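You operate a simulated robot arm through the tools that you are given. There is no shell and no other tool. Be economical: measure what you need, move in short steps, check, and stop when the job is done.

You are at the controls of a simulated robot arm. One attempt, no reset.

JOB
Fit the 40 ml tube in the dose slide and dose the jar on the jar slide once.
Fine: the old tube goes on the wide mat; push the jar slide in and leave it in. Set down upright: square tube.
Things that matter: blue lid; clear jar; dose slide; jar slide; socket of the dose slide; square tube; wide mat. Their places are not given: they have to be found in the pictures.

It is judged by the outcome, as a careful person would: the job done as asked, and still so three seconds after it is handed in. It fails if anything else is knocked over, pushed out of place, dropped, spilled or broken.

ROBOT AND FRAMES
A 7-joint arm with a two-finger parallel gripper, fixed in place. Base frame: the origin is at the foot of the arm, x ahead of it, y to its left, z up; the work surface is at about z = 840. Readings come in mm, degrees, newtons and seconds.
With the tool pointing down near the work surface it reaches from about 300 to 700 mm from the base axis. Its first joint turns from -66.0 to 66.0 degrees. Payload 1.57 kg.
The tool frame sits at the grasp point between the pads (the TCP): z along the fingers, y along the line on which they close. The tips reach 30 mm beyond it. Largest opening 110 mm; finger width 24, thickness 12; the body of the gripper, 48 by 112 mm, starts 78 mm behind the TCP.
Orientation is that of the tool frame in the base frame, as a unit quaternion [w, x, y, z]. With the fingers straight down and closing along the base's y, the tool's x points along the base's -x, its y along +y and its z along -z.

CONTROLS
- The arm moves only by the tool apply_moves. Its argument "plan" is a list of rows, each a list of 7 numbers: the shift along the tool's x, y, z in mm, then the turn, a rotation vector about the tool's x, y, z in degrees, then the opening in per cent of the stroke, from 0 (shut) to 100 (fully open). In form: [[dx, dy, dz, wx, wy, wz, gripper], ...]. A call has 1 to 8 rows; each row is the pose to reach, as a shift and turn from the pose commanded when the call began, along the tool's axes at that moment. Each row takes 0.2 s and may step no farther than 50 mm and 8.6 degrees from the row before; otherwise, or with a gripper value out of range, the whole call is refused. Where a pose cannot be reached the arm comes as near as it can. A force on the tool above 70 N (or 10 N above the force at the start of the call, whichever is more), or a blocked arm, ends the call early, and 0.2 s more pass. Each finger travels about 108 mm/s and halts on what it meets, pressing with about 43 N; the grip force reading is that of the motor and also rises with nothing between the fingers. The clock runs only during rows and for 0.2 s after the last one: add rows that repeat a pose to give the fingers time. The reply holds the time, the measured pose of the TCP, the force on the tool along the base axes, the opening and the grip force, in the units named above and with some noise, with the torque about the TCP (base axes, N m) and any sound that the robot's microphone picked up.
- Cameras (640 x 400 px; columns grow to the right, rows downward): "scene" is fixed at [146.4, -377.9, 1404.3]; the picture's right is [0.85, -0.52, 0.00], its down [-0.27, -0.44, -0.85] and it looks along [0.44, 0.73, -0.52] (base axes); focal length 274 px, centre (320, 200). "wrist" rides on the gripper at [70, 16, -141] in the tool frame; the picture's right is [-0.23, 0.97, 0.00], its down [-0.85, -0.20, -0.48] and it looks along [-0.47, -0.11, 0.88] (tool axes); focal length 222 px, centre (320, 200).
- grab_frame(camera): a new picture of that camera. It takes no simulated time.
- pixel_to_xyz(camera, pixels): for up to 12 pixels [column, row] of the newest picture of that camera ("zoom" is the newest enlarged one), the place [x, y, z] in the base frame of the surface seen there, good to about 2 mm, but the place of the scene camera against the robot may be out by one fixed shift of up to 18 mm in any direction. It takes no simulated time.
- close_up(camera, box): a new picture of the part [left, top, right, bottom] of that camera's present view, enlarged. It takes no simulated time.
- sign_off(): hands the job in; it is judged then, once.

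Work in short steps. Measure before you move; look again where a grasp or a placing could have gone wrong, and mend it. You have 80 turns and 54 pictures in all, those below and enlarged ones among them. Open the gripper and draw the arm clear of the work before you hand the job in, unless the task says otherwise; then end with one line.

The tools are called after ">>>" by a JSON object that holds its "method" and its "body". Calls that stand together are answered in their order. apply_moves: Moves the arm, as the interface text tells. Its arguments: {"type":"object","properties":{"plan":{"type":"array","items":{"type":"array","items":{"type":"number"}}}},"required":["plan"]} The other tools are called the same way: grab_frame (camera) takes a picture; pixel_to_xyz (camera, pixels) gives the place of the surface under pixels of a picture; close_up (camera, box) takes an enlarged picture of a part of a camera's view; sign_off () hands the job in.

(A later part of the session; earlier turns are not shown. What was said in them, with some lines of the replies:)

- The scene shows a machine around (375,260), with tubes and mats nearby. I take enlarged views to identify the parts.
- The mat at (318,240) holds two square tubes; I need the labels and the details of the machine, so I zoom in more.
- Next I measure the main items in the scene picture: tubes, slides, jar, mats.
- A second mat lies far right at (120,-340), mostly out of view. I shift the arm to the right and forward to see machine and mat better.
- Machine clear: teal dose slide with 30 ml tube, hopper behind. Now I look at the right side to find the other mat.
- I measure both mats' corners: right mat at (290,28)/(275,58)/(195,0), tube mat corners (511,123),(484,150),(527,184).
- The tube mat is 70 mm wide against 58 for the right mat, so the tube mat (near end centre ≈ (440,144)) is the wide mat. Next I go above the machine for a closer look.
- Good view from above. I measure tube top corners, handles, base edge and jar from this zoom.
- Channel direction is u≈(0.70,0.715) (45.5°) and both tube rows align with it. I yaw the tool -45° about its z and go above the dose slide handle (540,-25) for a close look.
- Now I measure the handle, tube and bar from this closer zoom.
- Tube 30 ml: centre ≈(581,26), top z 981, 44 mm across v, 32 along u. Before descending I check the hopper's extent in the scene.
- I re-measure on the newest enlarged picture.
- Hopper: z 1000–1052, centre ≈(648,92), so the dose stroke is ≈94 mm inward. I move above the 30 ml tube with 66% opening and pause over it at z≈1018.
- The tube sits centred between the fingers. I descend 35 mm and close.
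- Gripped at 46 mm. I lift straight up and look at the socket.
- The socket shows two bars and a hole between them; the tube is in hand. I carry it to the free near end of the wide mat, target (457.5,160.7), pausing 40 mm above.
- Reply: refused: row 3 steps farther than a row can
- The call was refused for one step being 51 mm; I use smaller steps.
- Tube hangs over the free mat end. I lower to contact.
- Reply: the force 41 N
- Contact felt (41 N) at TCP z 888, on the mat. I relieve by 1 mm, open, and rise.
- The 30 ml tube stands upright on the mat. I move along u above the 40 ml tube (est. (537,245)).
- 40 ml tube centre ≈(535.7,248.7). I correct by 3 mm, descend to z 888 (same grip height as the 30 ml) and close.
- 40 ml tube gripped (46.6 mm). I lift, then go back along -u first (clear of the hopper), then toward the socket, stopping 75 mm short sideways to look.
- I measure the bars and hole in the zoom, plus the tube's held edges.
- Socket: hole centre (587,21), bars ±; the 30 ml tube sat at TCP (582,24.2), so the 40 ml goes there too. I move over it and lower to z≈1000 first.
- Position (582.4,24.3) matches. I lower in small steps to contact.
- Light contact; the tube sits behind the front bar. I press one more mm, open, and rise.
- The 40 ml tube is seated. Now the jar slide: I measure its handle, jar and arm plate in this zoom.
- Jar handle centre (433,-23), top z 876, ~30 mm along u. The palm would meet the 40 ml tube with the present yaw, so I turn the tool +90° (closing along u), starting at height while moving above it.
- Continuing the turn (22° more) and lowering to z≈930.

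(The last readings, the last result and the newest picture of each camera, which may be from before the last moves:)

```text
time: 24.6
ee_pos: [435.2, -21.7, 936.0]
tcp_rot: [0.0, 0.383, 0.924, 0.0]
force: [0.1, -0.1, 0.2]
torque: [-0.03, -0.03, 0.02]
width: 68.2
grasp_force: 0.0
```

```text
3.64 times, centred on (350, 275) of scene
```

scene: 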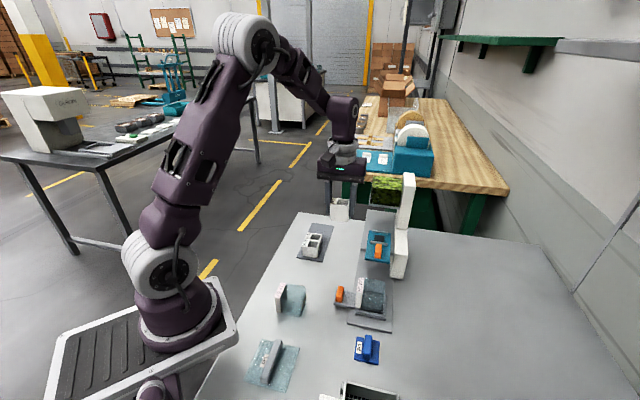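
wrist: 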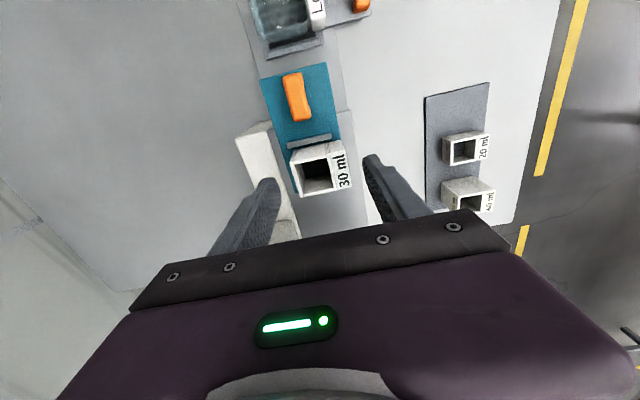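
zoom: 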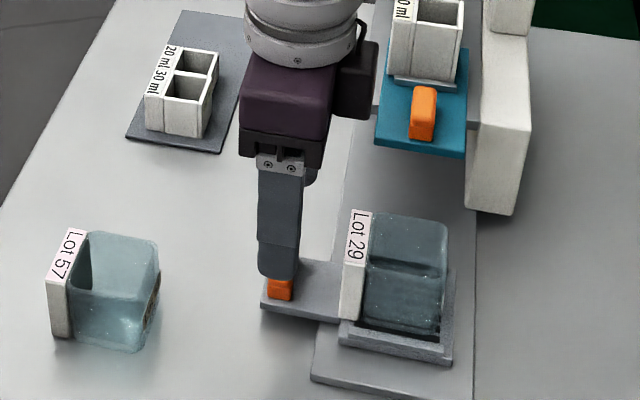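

Fingers straddle the orange handle. I lower 45 mm (tips z≈861, above the arm plate 857) and close.

>>> {"method": "apply_moves", "body": {"plan": [[0, -2, 25, 0, 0, 0, 62], [0, -2, 44, 0, 0, 0, 62], [0, -2, 44, 0, 0, 0, 62], [0, -2, 44, 0, 0, 0, 20], [0, -2, 44, 0, 0, 0, 20]]}}

>>> {"method": "close_up", "body": {"camera": "wrist", "box": [180, 60, 460, 240]}}

```text
time: 25.8
ee_pos: [433.3, -23.6, 891.8]
tcp_rot: [0.0, 0.382, 0.924, 0.001]
force: [6.6, 9.4, -13.3]
torque: [0.02, -0.54, 0.01]
width: 35.4
grasp_force: 42.6
```

```text
2.22 times, centred on (320, 150) of wrist
```

zoom: 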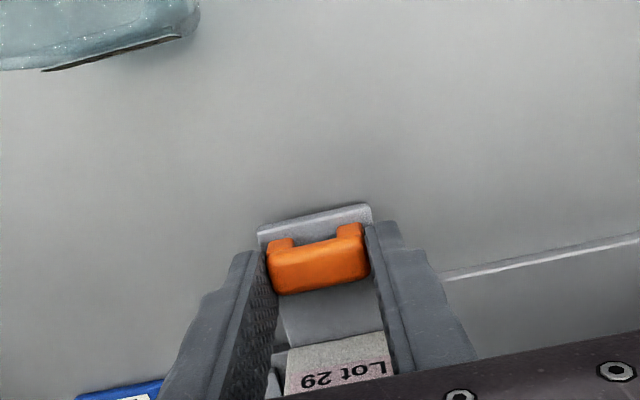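

Handle held (35 mm). I push the slide in along +u (tool y) gently.

>>> {"method": "apply_moves", "body": {"plan": [[0, 8, 0, 0, 0, 0, 20], [0, 18, 0, 0, 0, 0, 20], [0, 29, 0, 0, 0, 0, 20], [0, 40, 0, 0, 0, 0, 20], [0, 51, 0, 0, 0, 0, 20], [0, 62, 0, 0, 0, 0, 20], [0, 72, 0, 0, 0, 0, 20], [0, 78, 0, 0, 0, 0, 20]]}}

```text
time: 27.6
ee_pos: [490.1, 31.4, 892.2]
tcp_rot: [0.001, 0.383, 0.924, 0.001]
force: [1.2, -0.8, 27.7]
torque: [0.07, 0.19, -0.03]
width: 35.3
grasp_force: 42.8
```

It slides freely (79 mm so far). I continue in shorter steps until the end stop.

>>> {"method": "apply_moves", "body": {"plan": [[0, 9, -0.5, 0, 0, 0, 20], [0, 19, -0.5, 0, 0, 0, 20], [0, 29, -0.5, 0, 0, 0, 20], [0, 38, -0.5, 0, 0, 0, 20], [0, 45, -0.5, 0, 0, 0, 20], [0, 51, -0.5, 0, 0, 0, 20], [0, 56, -0.5, 0, 0, 0, 20], [0, 60, -0.5, 0, 0, 0, 20]]}}

>>> {"method": "close_up", "body": {"camera": "scene", "box": [310, 190, 430, 320]}}

```text
time: 29.4
ee_pos: [531.1, 71.9, 891.9]
tcp_rot: [0.0, 0.383, 0.924, 0.0]
force: [2.1, -1.3, -16.6]
torque: [0.49, 0.46, 0.0]
width: 35.4
grasp_force: 42.5
```

```text
3.08 times, centred on (370, 255) of scene
```

zoom: 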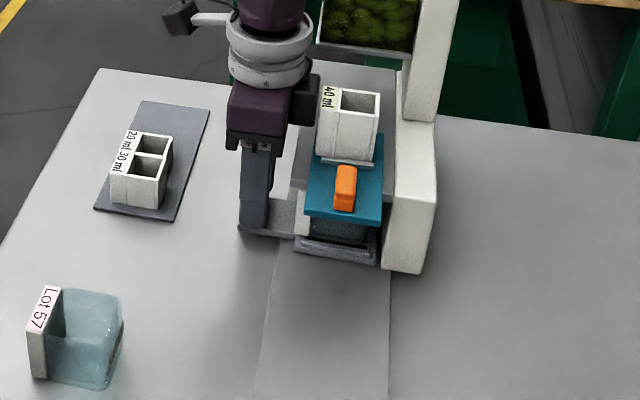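

No stop yet after 137 mm; I carry on in 4 mm steps to find the stop.

>>> {"method": "apply_moves", "body": {"plan": [[0, 3, 0, 0, 0, 0, 20], [0, 6, 0, 0, 0, 0, 20], [0, 9, 0, 0, 0, 0, 20], [0, 12, 0, 0, 0, 0, 20], [0, 15, 0, 0, 0, 0, 20]]}}

```text
time: 30.6
ee_pos: [534.7, 75.0, 889.8]
tcp_rot: [-0.009, 0.384, 0.923, -0.011]
force: [-13.5, -9.9, 20.1]
torque: [0.12, 0.32, 0.41]
width: 35.5
grasp_force: 42.0
stopped in row 5: the force on the tool passed its limit at 71 N (the readings are from after the stop); the commanded pose is now the measured one
```

The stop is reached at ≈141 mm travel. I open, rise, and draw away to the left (-v = tool +x).

>>> {"method": "apply_moves", "body": {"plan": [[0, 0, 0, 0, 0, 0, 50], [0, 0, 0, 0, 0, 0, 55], [0, 0, -25, 0, 0, 0, 55], [10, 0, -60, 0, 0, 0, 55], [20, -30, -95, 0, 0, 0, 55], [20, -70, -120, 0, 0, 0, 55], [20, -110, -140, 0, 0, 0, 55]]}}

>>> {"method": "close_up", "body": {"camera": "scene", "box": [310, 190, 430, 320]}}

```text
time: 32.2
ee_pos: [447.6, 13.8, 1033.8]
tcp_rot: [-0.008, 0.385, 0.923, -0.008]
force: [0.5, 0.3, 0.4]
torque: [0.0, 0.01, 0.0]
width: 60.4
grasp_force: 0.0
```

```text
3.08 times, centred on (370, 255) of scene
```

zoom: 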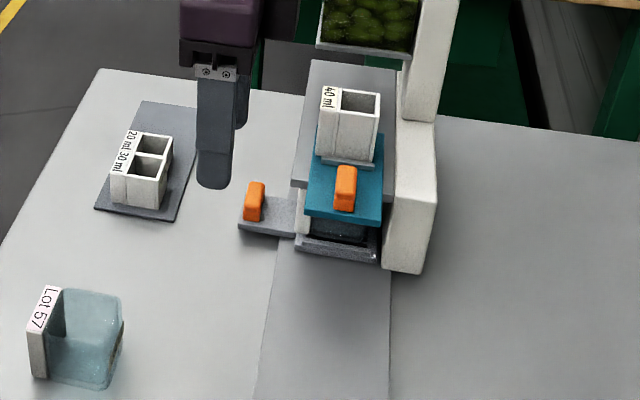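

Jar slide is in, stays in; everything else undisturbed. First I level the ~1° tilt left from the stop and rise a little.

>>> {"method": "apply_moves", "body": {"plan": [[0, 0, -30, -1.2, -0.5, -0.25, 55], [0, 0, -40, -1.2, -0.5, -0.25, 40]]}}

```text
time: 32.8
ee_pos: [446.9, 15.0, 1072.4]
tcp_rot: [0.001, 0.382, 0.924, 0.0]
force: [-1.3, 0.2, 0.0]
torque: [-0.01, 0.0, 0.0]
width: 44.0
grasp_force: 0.0
```

Level now. I turn back -90° while moving above the dose slide handle, slightly behind its centre: (535,-29).

>>> {"method": "apply_moves", "body": {"plan": [[-12, 4, 0, 0, 0, -8.5, 40], [-24, 8, 0, 0, 0, -17, 40], [-36, 12, 0, 0, 0, -25.5, 40], [-48, 16, 0, 0, 0, -34, 40], [-60, 20, 0, 0, 0, -42.5, 40], [-72, 24, 0, 0, 0, -51, 40], [-83, 28, 0, 0, 0, -59.5, 40], [-93.3, 31.7, 0, 0, 0, -68, 40]]}}

>>> {"method": "apply_moves", "body": {"plan": [[0, 0, 10, 0, 0, -8, 40], [0, 0, 30, 0, 0, -16, 40], [0, 0, 50, 0, 0, -22, 40], [0, 0, 50, 0, 0, -22, 40]]}}

>>> {"method": "close_up", "body": {"camera": "wrist", "box": [180, 60, 460, 240]}}

```text
time: 34.6
ee_pos: [536.8, -28.2, 1072.3]
tcp_rot: [0.001, -0.201, 0.98, -0.001]
force: [0.9, 0.3, 0.9]
torque: [-0.03, 0.04, -0.01]
width: 44.0
grasp_force: 0.1
```

```text
time: 35.6
ee_pos: [535.4, -28.0, 1022.1]
tcp_rot: [-0.001, -0.384, 0.923, -0.001]
force: [0.1, -0.3, -0.6]
torque: [0.0, 0.02, -0.03]
width: 44.0
grasp_force: 0.1
```

```text
2.22 times, centred on (320, 150) of wrist
```

zoom: 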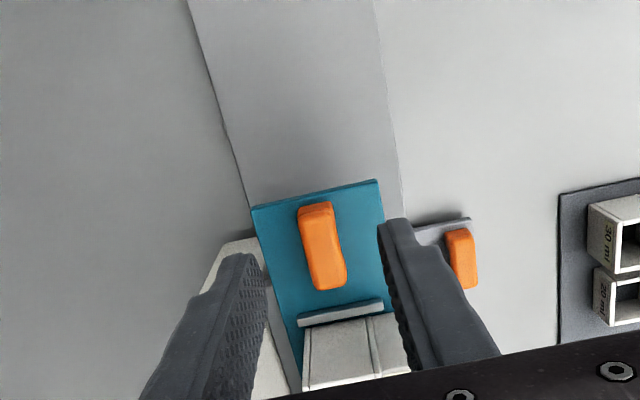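

Handle is between the fingers. I descend to z≈979 (tips 949, plate at 944) and close.

>>> {"method": "apply_moves", "body": {"plan": [[0, 0, 20, 0, 0, 0, 40], [0, 0, 42.5, 0, 0, 0, 40], [0, 0, 42.5, 0, 0, 0, 40], [0, 0, 42.5, 0, 0, 0, 5], [0, 0, 42.5, 0, 0, 0, 5]]}}

>>> {"method": "close_up", "body": {"camera": "scene", "box": [330, 180, 430, 290]}}

```text
time: 36.8
ee_pos: [537.0, -30.1, 981.5]
tcp_rot: [0.0, -0.382, 0.924, -0.002]
force: [11.5, -11.5, -9.7]
torque: [-0.04, -0.49, -0.01]
width: 15.7
grasp_force: 31.5
```

```text
3.64 times, centred on (380, 235) of scene
```

zoom: 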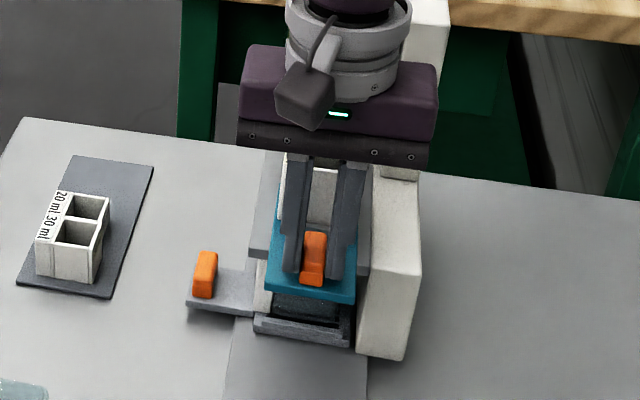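

Handle gripped (15.7 mm). I push the dose slide in (tool -x), gently, in 10 mm steps.

>>> {"method": "apply_moves", "body": {"plan": [[-6, 0, 0, 0, 0, 0, 5], [-16, 0, 0, 0, 0, 0, 5], [-27, 0, 0, 0, 0, 0, 5], [-38, 0, 0, 0, 0, 0, 5], [-49, 0, 0, 0, 0, 0, 5], [-60, 0, 0, 0, 0, 0, 5], [-70, 0, 0, 0, 0, 0, 5], [-78, 0, 0, 0, 0, 0, 5]]}}

>>> {"method": "close_up", "body": {"camera": "scene", "box": [330, 150, 430, 260]}}

```text
time: 38.6
ee_pos: [591.3, 25.2, 980.7]
tcp_rot: [0.002, -0.383, 0.924, -0.003]
force: [8.8, -8.6, 13.3]
torque: [-0.29, -0.03, 0.03]
width: 15.5
grasp_force: 30.9
```

```text
3.64 times, centred on (380, 205) of scene
```

zoom: 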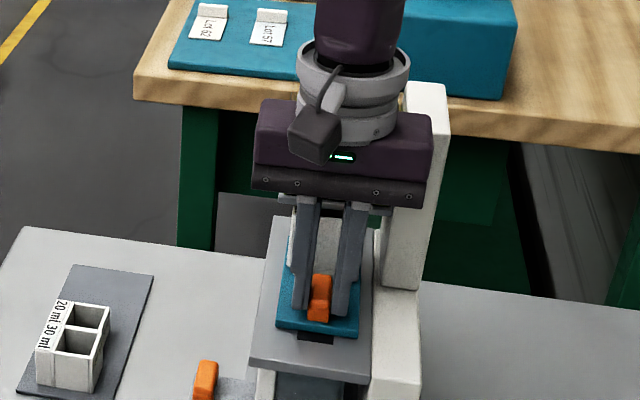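

A drop hole appears in the deck at the out position, confirming the mechanism. I push on in 3 mm steps to the stop.

>>> {"method": "apply_moves", "body": {"plan": [[-4, 0, 0, 0, 0, 0, 5], [-8, 0, 0, 0, 0, 0, 5], [-11, 0, 0, 0, 0, 0, 5], [-14, 0, 0, 0, 0, 0, 5], [-17, 0, 0, 0, 0, 0, 5], [-20, 0, 0, 0, 0, 0, 5], [-23, 0, 0, 0, 0, 0, 5]]}}

```text
time: 40.0
ee_pos: [599.4, 34.1, 978.7]
tcp_rot: [-0.009, -0.381, 0.924, -0.004]
force: [-24.8, -11.0, 18.6]
torque: [1.27, -1.36, 0.61]
width: 15.5
grasp_force: 31.2
stopped in row 6: the force on the tool passed its limit at 76 N (the readings are from after the stop); the commanded pose is now the measured one
```

Force stop after ≈89.5 mm travel. I check whether it's the slide's end stop under the hopper.

>>> {"method": "close_up", "body": {"camera": "scene", "box": [350, 165, 430, 250]}}

```text
4.71 times, centred on (390, 208) of scene
```

zoom: 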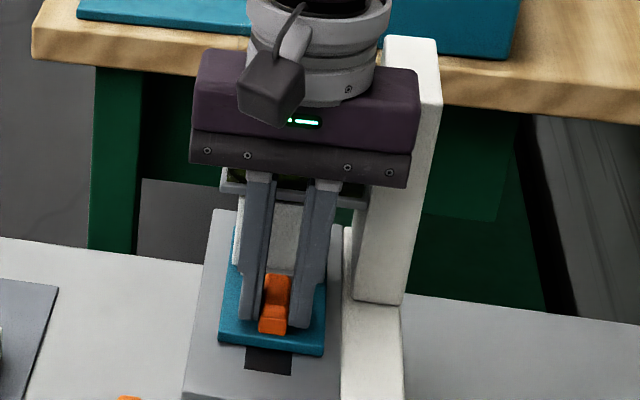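

That's the slide's own stop with the tube under the hopper. I relax the tilt, wait about a second to let it fill.

>>> {"method": "apply_moves", "body": {"plan": [[0.5, 0, -0.8, 0, -0.5, -0.1, 5], [0.5, 0, -1.5, 0, -1.1, -0.2, 5], [0.5, 0, -1.5, 0, -1.1, -0.2, 5], [0.5, 0, -1.5, 0, -1.1, -0.2, 5], [0.5, 0, -1.5, 0, -1.1, -0.2, 5]]}}

```text
time: 41.2
ee_pos: [601.2, 35.3, 978.7]
tcp_rot: [0.001, -0.383, 0.924, 0.002]
force: [-15.2, -7.2, -12.5]
torque: [-0.03, 0.17, -0.08]
width: 15.4
grasp_force: 31.5
```

Level and calm. Now I draw the dose slide back out (tool +x).

>>> {"method": "apply_moves", "body": {"plan": [[6, 0, 0, 0, 0, 0, 5], [16, 0, 0, 0, 0, 0, 5], [27, 0, 0, 0, 0, 0, 5], [38, 0, 0, 0, 0, 0, 5], [49, 0, 0, 0, 0, 0, 5], [60, 0, 0, 0, 0, 0, 5], [70, 0, 0, 0, 0, 0, 5], [78, 0, 0, 0, 0, 0, 5]]}}

>>> {"method": "apply_moves", "body": {"plan": [[4, 0, 0, 0, 0, 0, 5], [7, 0, 0, 0, 0, 0, 5], [10, 0, 0, 0, 0, 0, 5], [12, 0, 0, 0, 0, 0, 5], [14, 0, 0, 0, 0, 0, 5], [16, 0, 0, 0, 0, 0, 5]]}}

>>> {"method": "close_up", "body": {"camera": "scene", "box": [340, 190, 420, 290]}}

```text
time: 43.0
ee_pos: [545.9, -19.1, 978.9]
tcp_rot: [0.001, -0.384, 0.923, 0.001]
force: [-11.6, 13.4, -15.8]
torque: [-0.06, 0.58, -0.16]
width: 15.5
grasp_force: 31.1
```

```text
time: 44.4
ee_pos: [536.3, -29.3, 979.6]
tcp_rot: [0.005, -0.386, 0.923, 0.001]
force: [-4.6, 20.9, -8.5]
torque: [0.08, 0.56, -0.08]
width: 15.5
grasp_force: 30.9
```

```text
4.00 times, centred on (380, 240) of scene
```

zoom: 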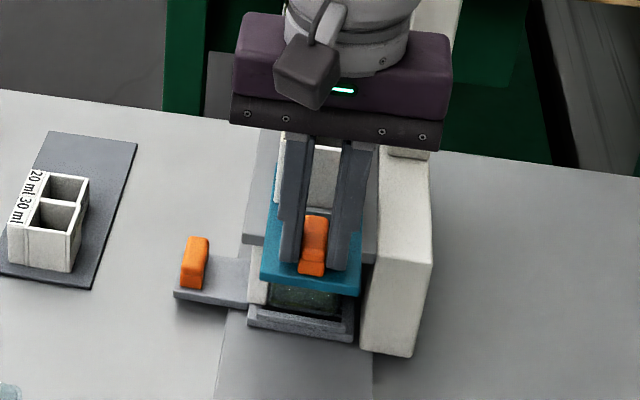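

The slide is back at its out position (536,-29) and the jar shows greenish content. I release, rise and draw back for a look.

>>> {"method": "apply_moves", "body": {"plan": [[-1, 0, 0, 0, 0, 0, 5], [-1, 0, 0, 0, 0, 0, 38], [-1, 0, 0, 0, 0, 0, 38], [-1, 0, -25, 0, 0, 0, 38], [-1, 0, -60, 0, 0, 0, 38], [30, 0, -95, 0, 0, 0, 38], [70, 0, -120, 0, 0, 0, 38], [110, 0, -140, 0, 0, 0, 38]]}}

>>> {"method": "close_up", "body": {"camera": "scene", "box": [300, 170, 430, 300]}}

>>> {"method": "close_up", "body": {"camera": "wrist", "box": [240, 100, 420, 240]}}

```text
time: 46.2
ee_pos: [457.1, -111.8, 1119.5]
tcp_rot: [0.003, -0.384, 0.923, 0.001]
force: [-0.5, -0.2, 0.3]
torque: [-0.03, 0.01, -0.01]
width: 42.0
grasp_force: 0.0
```

```text
3.08 times, centred on (365, 235) of scene
```

zoom: 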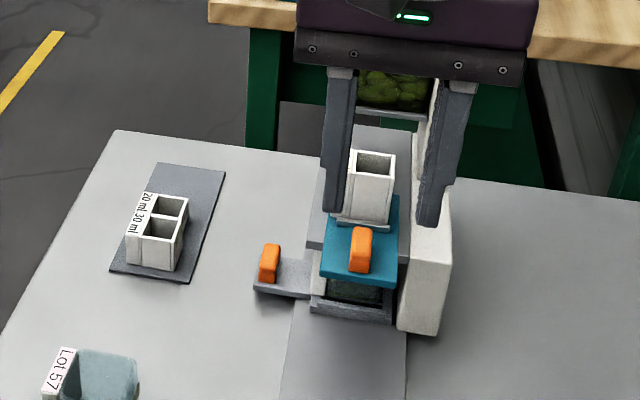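

```text
2.86 times, centred on (330, 170) of wrist
```

zoom: 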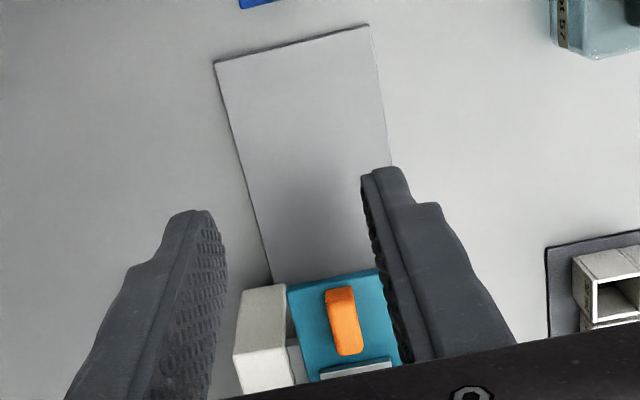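

Arm is clear. I verify the jar contents with a tight enlargement.

>>> {"method": "close_up", "body": {"camera": "scene", "box": [355, 230, 400, 280]}}

```text
8.00 times, centred on (378, 255) of scene
```

zoom: 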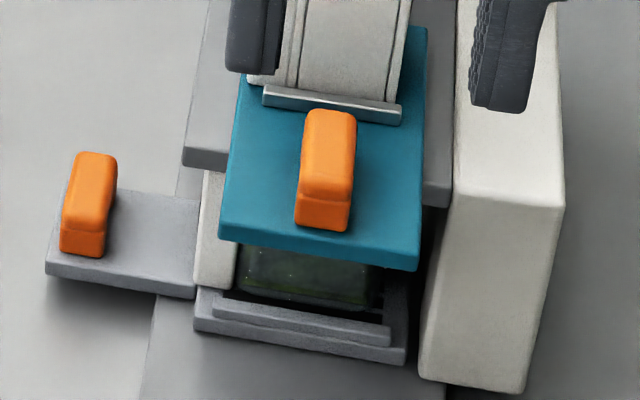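

The jar shows green content behind the glass, and both slides and the tube are in place. I rise a little more, clear of the work.

>>> {"method": "apply_moves", "body": {"plan": [[40, 0, -25, 0, 0, 0, 60], [70, 0, -60, 0, 0, 0, 80], [70, 0, -60, 0, 0, 0, 80]]}}

>>> {"method": "close_up", "body": {"camera": "scene", "box": [340, 165, 420, 285]}}

```text
time: 47.0
ee_pos: [407.3, -159.0, 1181.3]
tcp_rot: [0.002, -0.384, 0.923, 0.0]
force: [-0.5, -0.3, -0.2]
torque: [0.02, 0.0, 0.01]
width: 87.9
grasp_force: 0.0
```

```text
3.33 times, centred on (380, 225) of scene
```

zoom: 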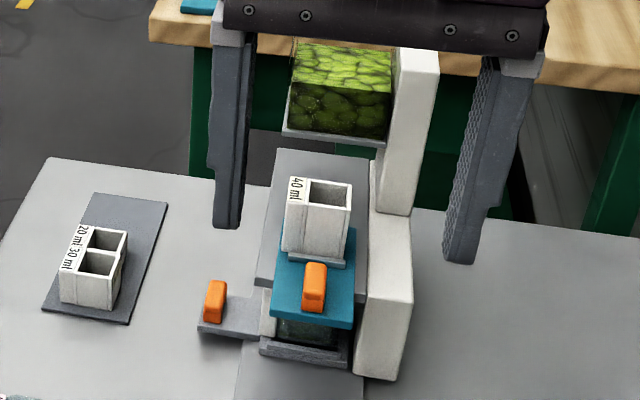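

All is in place: 40 ml tube seated, slide out, jar in, old tube upright on the wide mat. I hand in.

>>> {"method": "sign_off", "body": {}}

```text
The job is handed in.
```

The 40 ml tube is fitted in the dose slide, and I dosed the jar on the jar slide once. The jar slide is pushed in and left in, and the old 30 ml tube stands upright on the wide mat. The pictures show green content in the jar, but I could only see it from the side, under the slide, so I did not check the amount.
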